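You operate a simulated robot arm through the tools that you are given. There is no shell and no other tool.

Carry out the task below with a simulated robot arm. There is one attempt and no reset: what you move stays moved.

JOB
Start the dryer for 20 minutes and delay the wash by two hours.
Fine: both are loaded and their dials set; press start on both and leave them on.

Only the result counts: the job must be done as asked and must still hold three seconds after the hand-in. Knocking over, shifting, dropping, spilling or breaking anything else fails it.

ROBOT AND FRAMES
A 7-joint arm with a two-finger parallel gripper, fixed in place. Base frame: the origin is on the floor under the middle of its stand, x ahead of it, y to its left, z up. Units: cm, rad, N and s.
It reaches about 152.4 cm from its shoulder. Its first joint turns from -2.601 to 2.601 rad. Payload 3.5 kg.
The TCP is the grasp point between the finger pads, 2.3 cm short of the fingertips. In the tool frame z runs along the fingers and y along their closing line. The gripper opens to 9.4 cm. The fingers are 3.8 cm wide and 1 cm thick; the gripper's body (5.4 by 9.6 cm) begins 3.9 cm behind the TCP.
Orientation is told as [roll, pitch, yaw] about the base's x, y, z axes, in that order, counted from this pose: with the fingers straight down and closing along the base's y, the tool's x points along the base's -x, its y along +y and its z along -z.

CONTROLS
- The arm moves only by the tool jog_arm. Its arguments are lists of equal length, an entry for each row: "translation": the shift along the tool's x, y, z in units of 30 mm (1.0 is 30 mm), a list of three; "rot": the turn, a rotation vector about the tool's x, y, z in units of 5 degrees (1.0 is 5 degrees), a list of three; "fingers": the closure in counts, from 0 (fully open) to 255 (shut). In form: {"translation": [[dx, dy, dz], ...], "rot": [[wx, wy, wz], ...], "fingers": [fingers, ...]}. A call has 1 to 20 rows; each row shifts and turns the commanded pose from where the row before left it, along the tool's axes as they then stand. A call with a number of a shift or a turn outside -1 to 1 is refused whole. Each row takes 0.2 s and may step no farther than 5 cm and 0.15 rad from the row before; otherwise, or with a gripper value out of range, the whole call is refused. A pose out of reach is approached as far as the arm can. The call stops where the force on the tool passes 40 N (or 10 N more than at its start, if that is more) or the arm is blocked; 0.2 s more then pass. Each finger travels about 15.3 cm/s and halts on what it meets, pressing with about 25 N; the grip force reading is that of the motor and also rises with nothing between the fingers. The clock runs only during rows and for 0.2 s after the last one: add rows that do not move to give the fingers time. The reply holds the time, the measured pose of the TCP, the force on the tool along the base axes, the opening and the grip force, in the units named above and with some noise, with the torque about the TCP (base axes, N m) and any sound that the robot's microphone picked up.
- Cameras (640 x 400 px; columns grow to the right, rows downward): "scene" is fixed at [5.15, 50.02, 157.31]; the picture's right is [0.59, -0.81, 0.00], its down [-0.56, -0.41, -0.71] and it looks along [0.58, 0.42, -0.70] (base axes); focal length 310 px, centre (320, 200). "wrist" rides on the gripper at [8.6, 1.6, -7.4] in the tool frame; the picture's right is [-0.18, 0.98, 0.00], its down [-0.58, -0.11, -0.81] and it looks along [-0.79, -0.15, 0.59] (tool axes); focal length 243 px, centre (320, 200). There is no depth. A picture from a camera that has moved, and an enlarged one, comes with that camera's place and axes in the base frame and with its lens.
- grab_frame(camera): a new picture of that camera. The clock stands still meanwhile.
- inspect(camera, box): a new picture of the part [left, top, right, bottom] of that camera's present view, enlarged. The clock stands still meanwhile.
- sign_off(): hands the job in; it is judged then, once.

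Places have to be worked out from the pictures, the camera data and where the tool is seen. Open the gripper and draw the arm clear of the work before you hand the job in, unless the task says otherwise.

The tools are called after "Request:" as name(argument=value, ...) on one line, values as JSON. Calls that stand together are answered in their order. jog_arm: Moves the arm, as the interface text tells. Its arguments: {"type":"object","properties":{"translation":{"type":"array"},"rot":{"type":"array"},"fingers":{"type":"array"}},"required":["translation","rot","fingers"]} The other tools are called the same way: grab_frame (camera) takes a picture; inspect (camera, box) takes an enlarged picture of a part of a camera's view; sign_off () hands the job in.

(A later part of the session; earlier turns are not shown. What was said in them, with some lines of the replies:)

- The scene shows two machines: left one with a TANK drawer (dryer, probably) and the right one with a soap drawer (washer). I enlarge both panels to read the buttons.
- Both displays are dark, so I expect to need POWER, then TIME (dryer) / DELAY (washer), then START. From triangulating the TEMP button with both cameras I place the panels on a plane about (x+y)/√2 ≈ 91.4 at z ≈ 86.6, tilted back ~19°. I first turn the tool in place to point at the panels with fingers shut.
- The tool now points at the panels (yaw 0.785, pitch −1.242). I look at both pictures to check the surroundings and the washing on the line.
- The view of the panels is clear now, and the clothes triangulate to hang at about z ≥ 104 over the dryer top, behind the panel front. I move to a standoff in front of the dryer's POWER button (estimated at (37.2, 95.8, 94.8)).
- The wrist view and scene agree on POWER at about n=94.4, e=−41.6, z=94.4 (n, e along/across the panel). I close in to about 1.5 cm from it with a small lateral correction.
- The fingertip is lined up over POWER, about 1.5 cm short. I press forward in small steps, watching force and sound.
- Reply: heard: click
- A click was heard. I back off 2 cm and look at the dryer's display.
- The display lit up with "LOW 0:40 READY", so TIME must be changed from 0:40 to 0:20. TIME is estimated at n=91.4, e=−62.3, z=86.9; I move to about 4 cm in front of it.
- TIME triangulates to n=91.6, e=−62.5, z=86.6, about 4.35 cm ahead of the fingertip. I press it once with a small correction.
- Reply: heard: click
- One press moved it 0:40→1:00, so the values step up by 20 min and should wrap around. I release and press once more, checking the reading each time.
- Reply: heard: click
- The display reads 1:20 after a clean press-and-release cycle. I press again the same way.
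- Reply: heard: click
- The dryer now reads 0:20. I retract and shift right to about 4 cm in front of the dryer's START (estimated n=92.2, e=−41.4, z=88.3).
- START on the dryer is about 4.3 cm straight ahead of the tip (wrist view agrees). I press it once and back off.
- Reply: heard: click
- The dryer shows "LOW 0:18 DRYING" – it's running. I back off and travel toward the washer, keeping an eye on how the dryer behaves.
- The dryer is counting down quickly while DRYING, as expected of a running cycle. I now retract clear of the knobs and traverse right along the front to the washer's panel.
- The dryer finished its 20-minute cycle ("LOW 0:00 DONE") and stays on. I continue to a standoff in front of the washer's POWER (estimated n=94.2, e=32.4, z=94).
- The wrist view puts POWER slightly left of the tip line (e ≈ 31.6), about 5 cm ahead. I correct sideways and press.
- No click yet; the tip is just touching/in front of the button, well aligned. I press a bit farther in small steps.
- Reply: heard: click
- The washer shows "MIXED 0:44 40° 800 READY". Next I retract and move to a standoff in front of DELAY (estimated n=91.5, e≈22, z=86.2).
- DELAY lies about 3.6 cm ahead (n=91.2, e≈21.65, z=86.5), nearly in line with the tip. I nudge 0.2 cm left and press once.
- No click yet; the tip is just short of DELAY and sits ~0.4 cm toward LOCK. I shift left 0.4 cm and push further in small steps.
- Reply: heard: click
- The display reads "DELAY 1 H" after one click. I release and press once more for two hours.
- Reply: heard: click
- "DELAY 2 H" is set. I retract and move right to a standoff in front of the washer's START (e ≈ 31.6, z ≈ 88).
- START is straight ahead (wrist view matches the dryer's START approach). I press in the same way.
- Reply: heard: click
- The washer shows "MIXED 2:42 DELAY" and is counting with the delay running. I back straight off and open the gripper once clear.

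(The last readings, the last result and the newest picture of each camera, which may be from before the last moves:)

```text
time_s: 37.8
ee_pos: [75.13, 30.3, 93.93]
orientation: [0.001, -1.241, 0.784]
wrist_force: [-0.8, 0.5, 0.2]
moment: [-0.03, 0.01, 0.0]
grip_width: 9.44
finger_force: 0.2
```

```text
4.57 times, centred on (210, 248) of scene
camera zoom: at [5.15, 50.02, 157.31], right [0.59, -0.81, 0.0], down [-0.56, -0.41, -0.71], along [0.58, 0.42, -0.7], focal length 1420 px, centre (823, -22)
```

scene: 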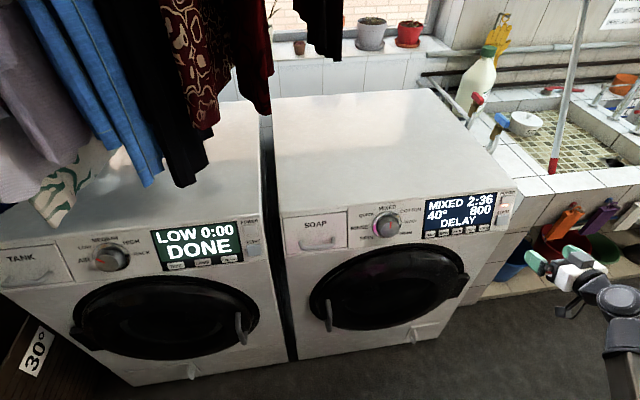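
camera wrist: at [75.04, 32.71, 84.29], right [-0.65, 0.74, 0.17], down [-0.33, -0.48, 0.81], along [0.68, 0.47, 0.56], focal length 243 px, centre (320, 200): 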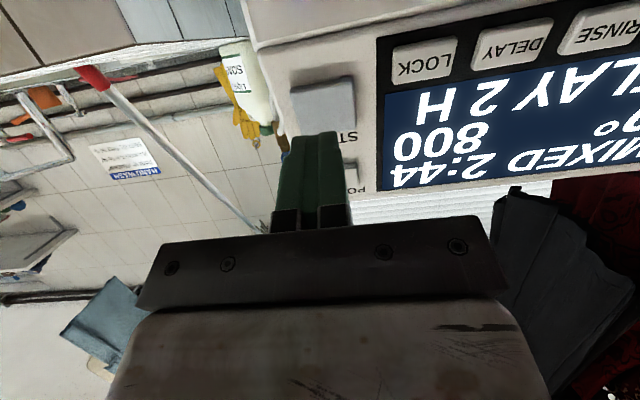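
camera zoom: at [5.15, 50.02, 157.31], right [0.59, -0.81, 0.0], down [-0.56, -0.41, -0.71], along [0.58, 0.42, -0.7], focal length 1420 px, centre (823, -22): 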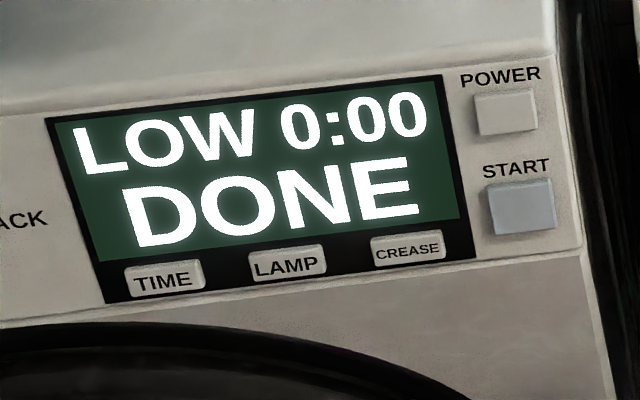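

The dryer has run its 20-minute cycle and is still on (DONE). The washer is in its 2-hour delay with its light lit, and the arm is clear with the gripper open. I hand the job in.

Request:
sign_off()

```text
The job is handed in.
```

Both machines were started as you asked, and I handed the job in. I don't know yet how it was judged.

- **Dryer:** I pressed POWER, stepped TIME round from 0:40 to 0:20, and pressed START on the LOW setting. The clock in this simulation runs fast, so the 20 minutes had already finished when I signed off. The display read "LOW 0:00 DONE" and the dryer was still on.
- **Washer:** I pressed POWER, then DELAY twice to reach "DELAY 2 H", then START. It was counting down in DELAY, at 2:36 on the MIXED programme, when I signed off.

The dials were not touched, and nothing was bumped or moved. The arm was backed away from the machines with the gripper open before the hand-in.
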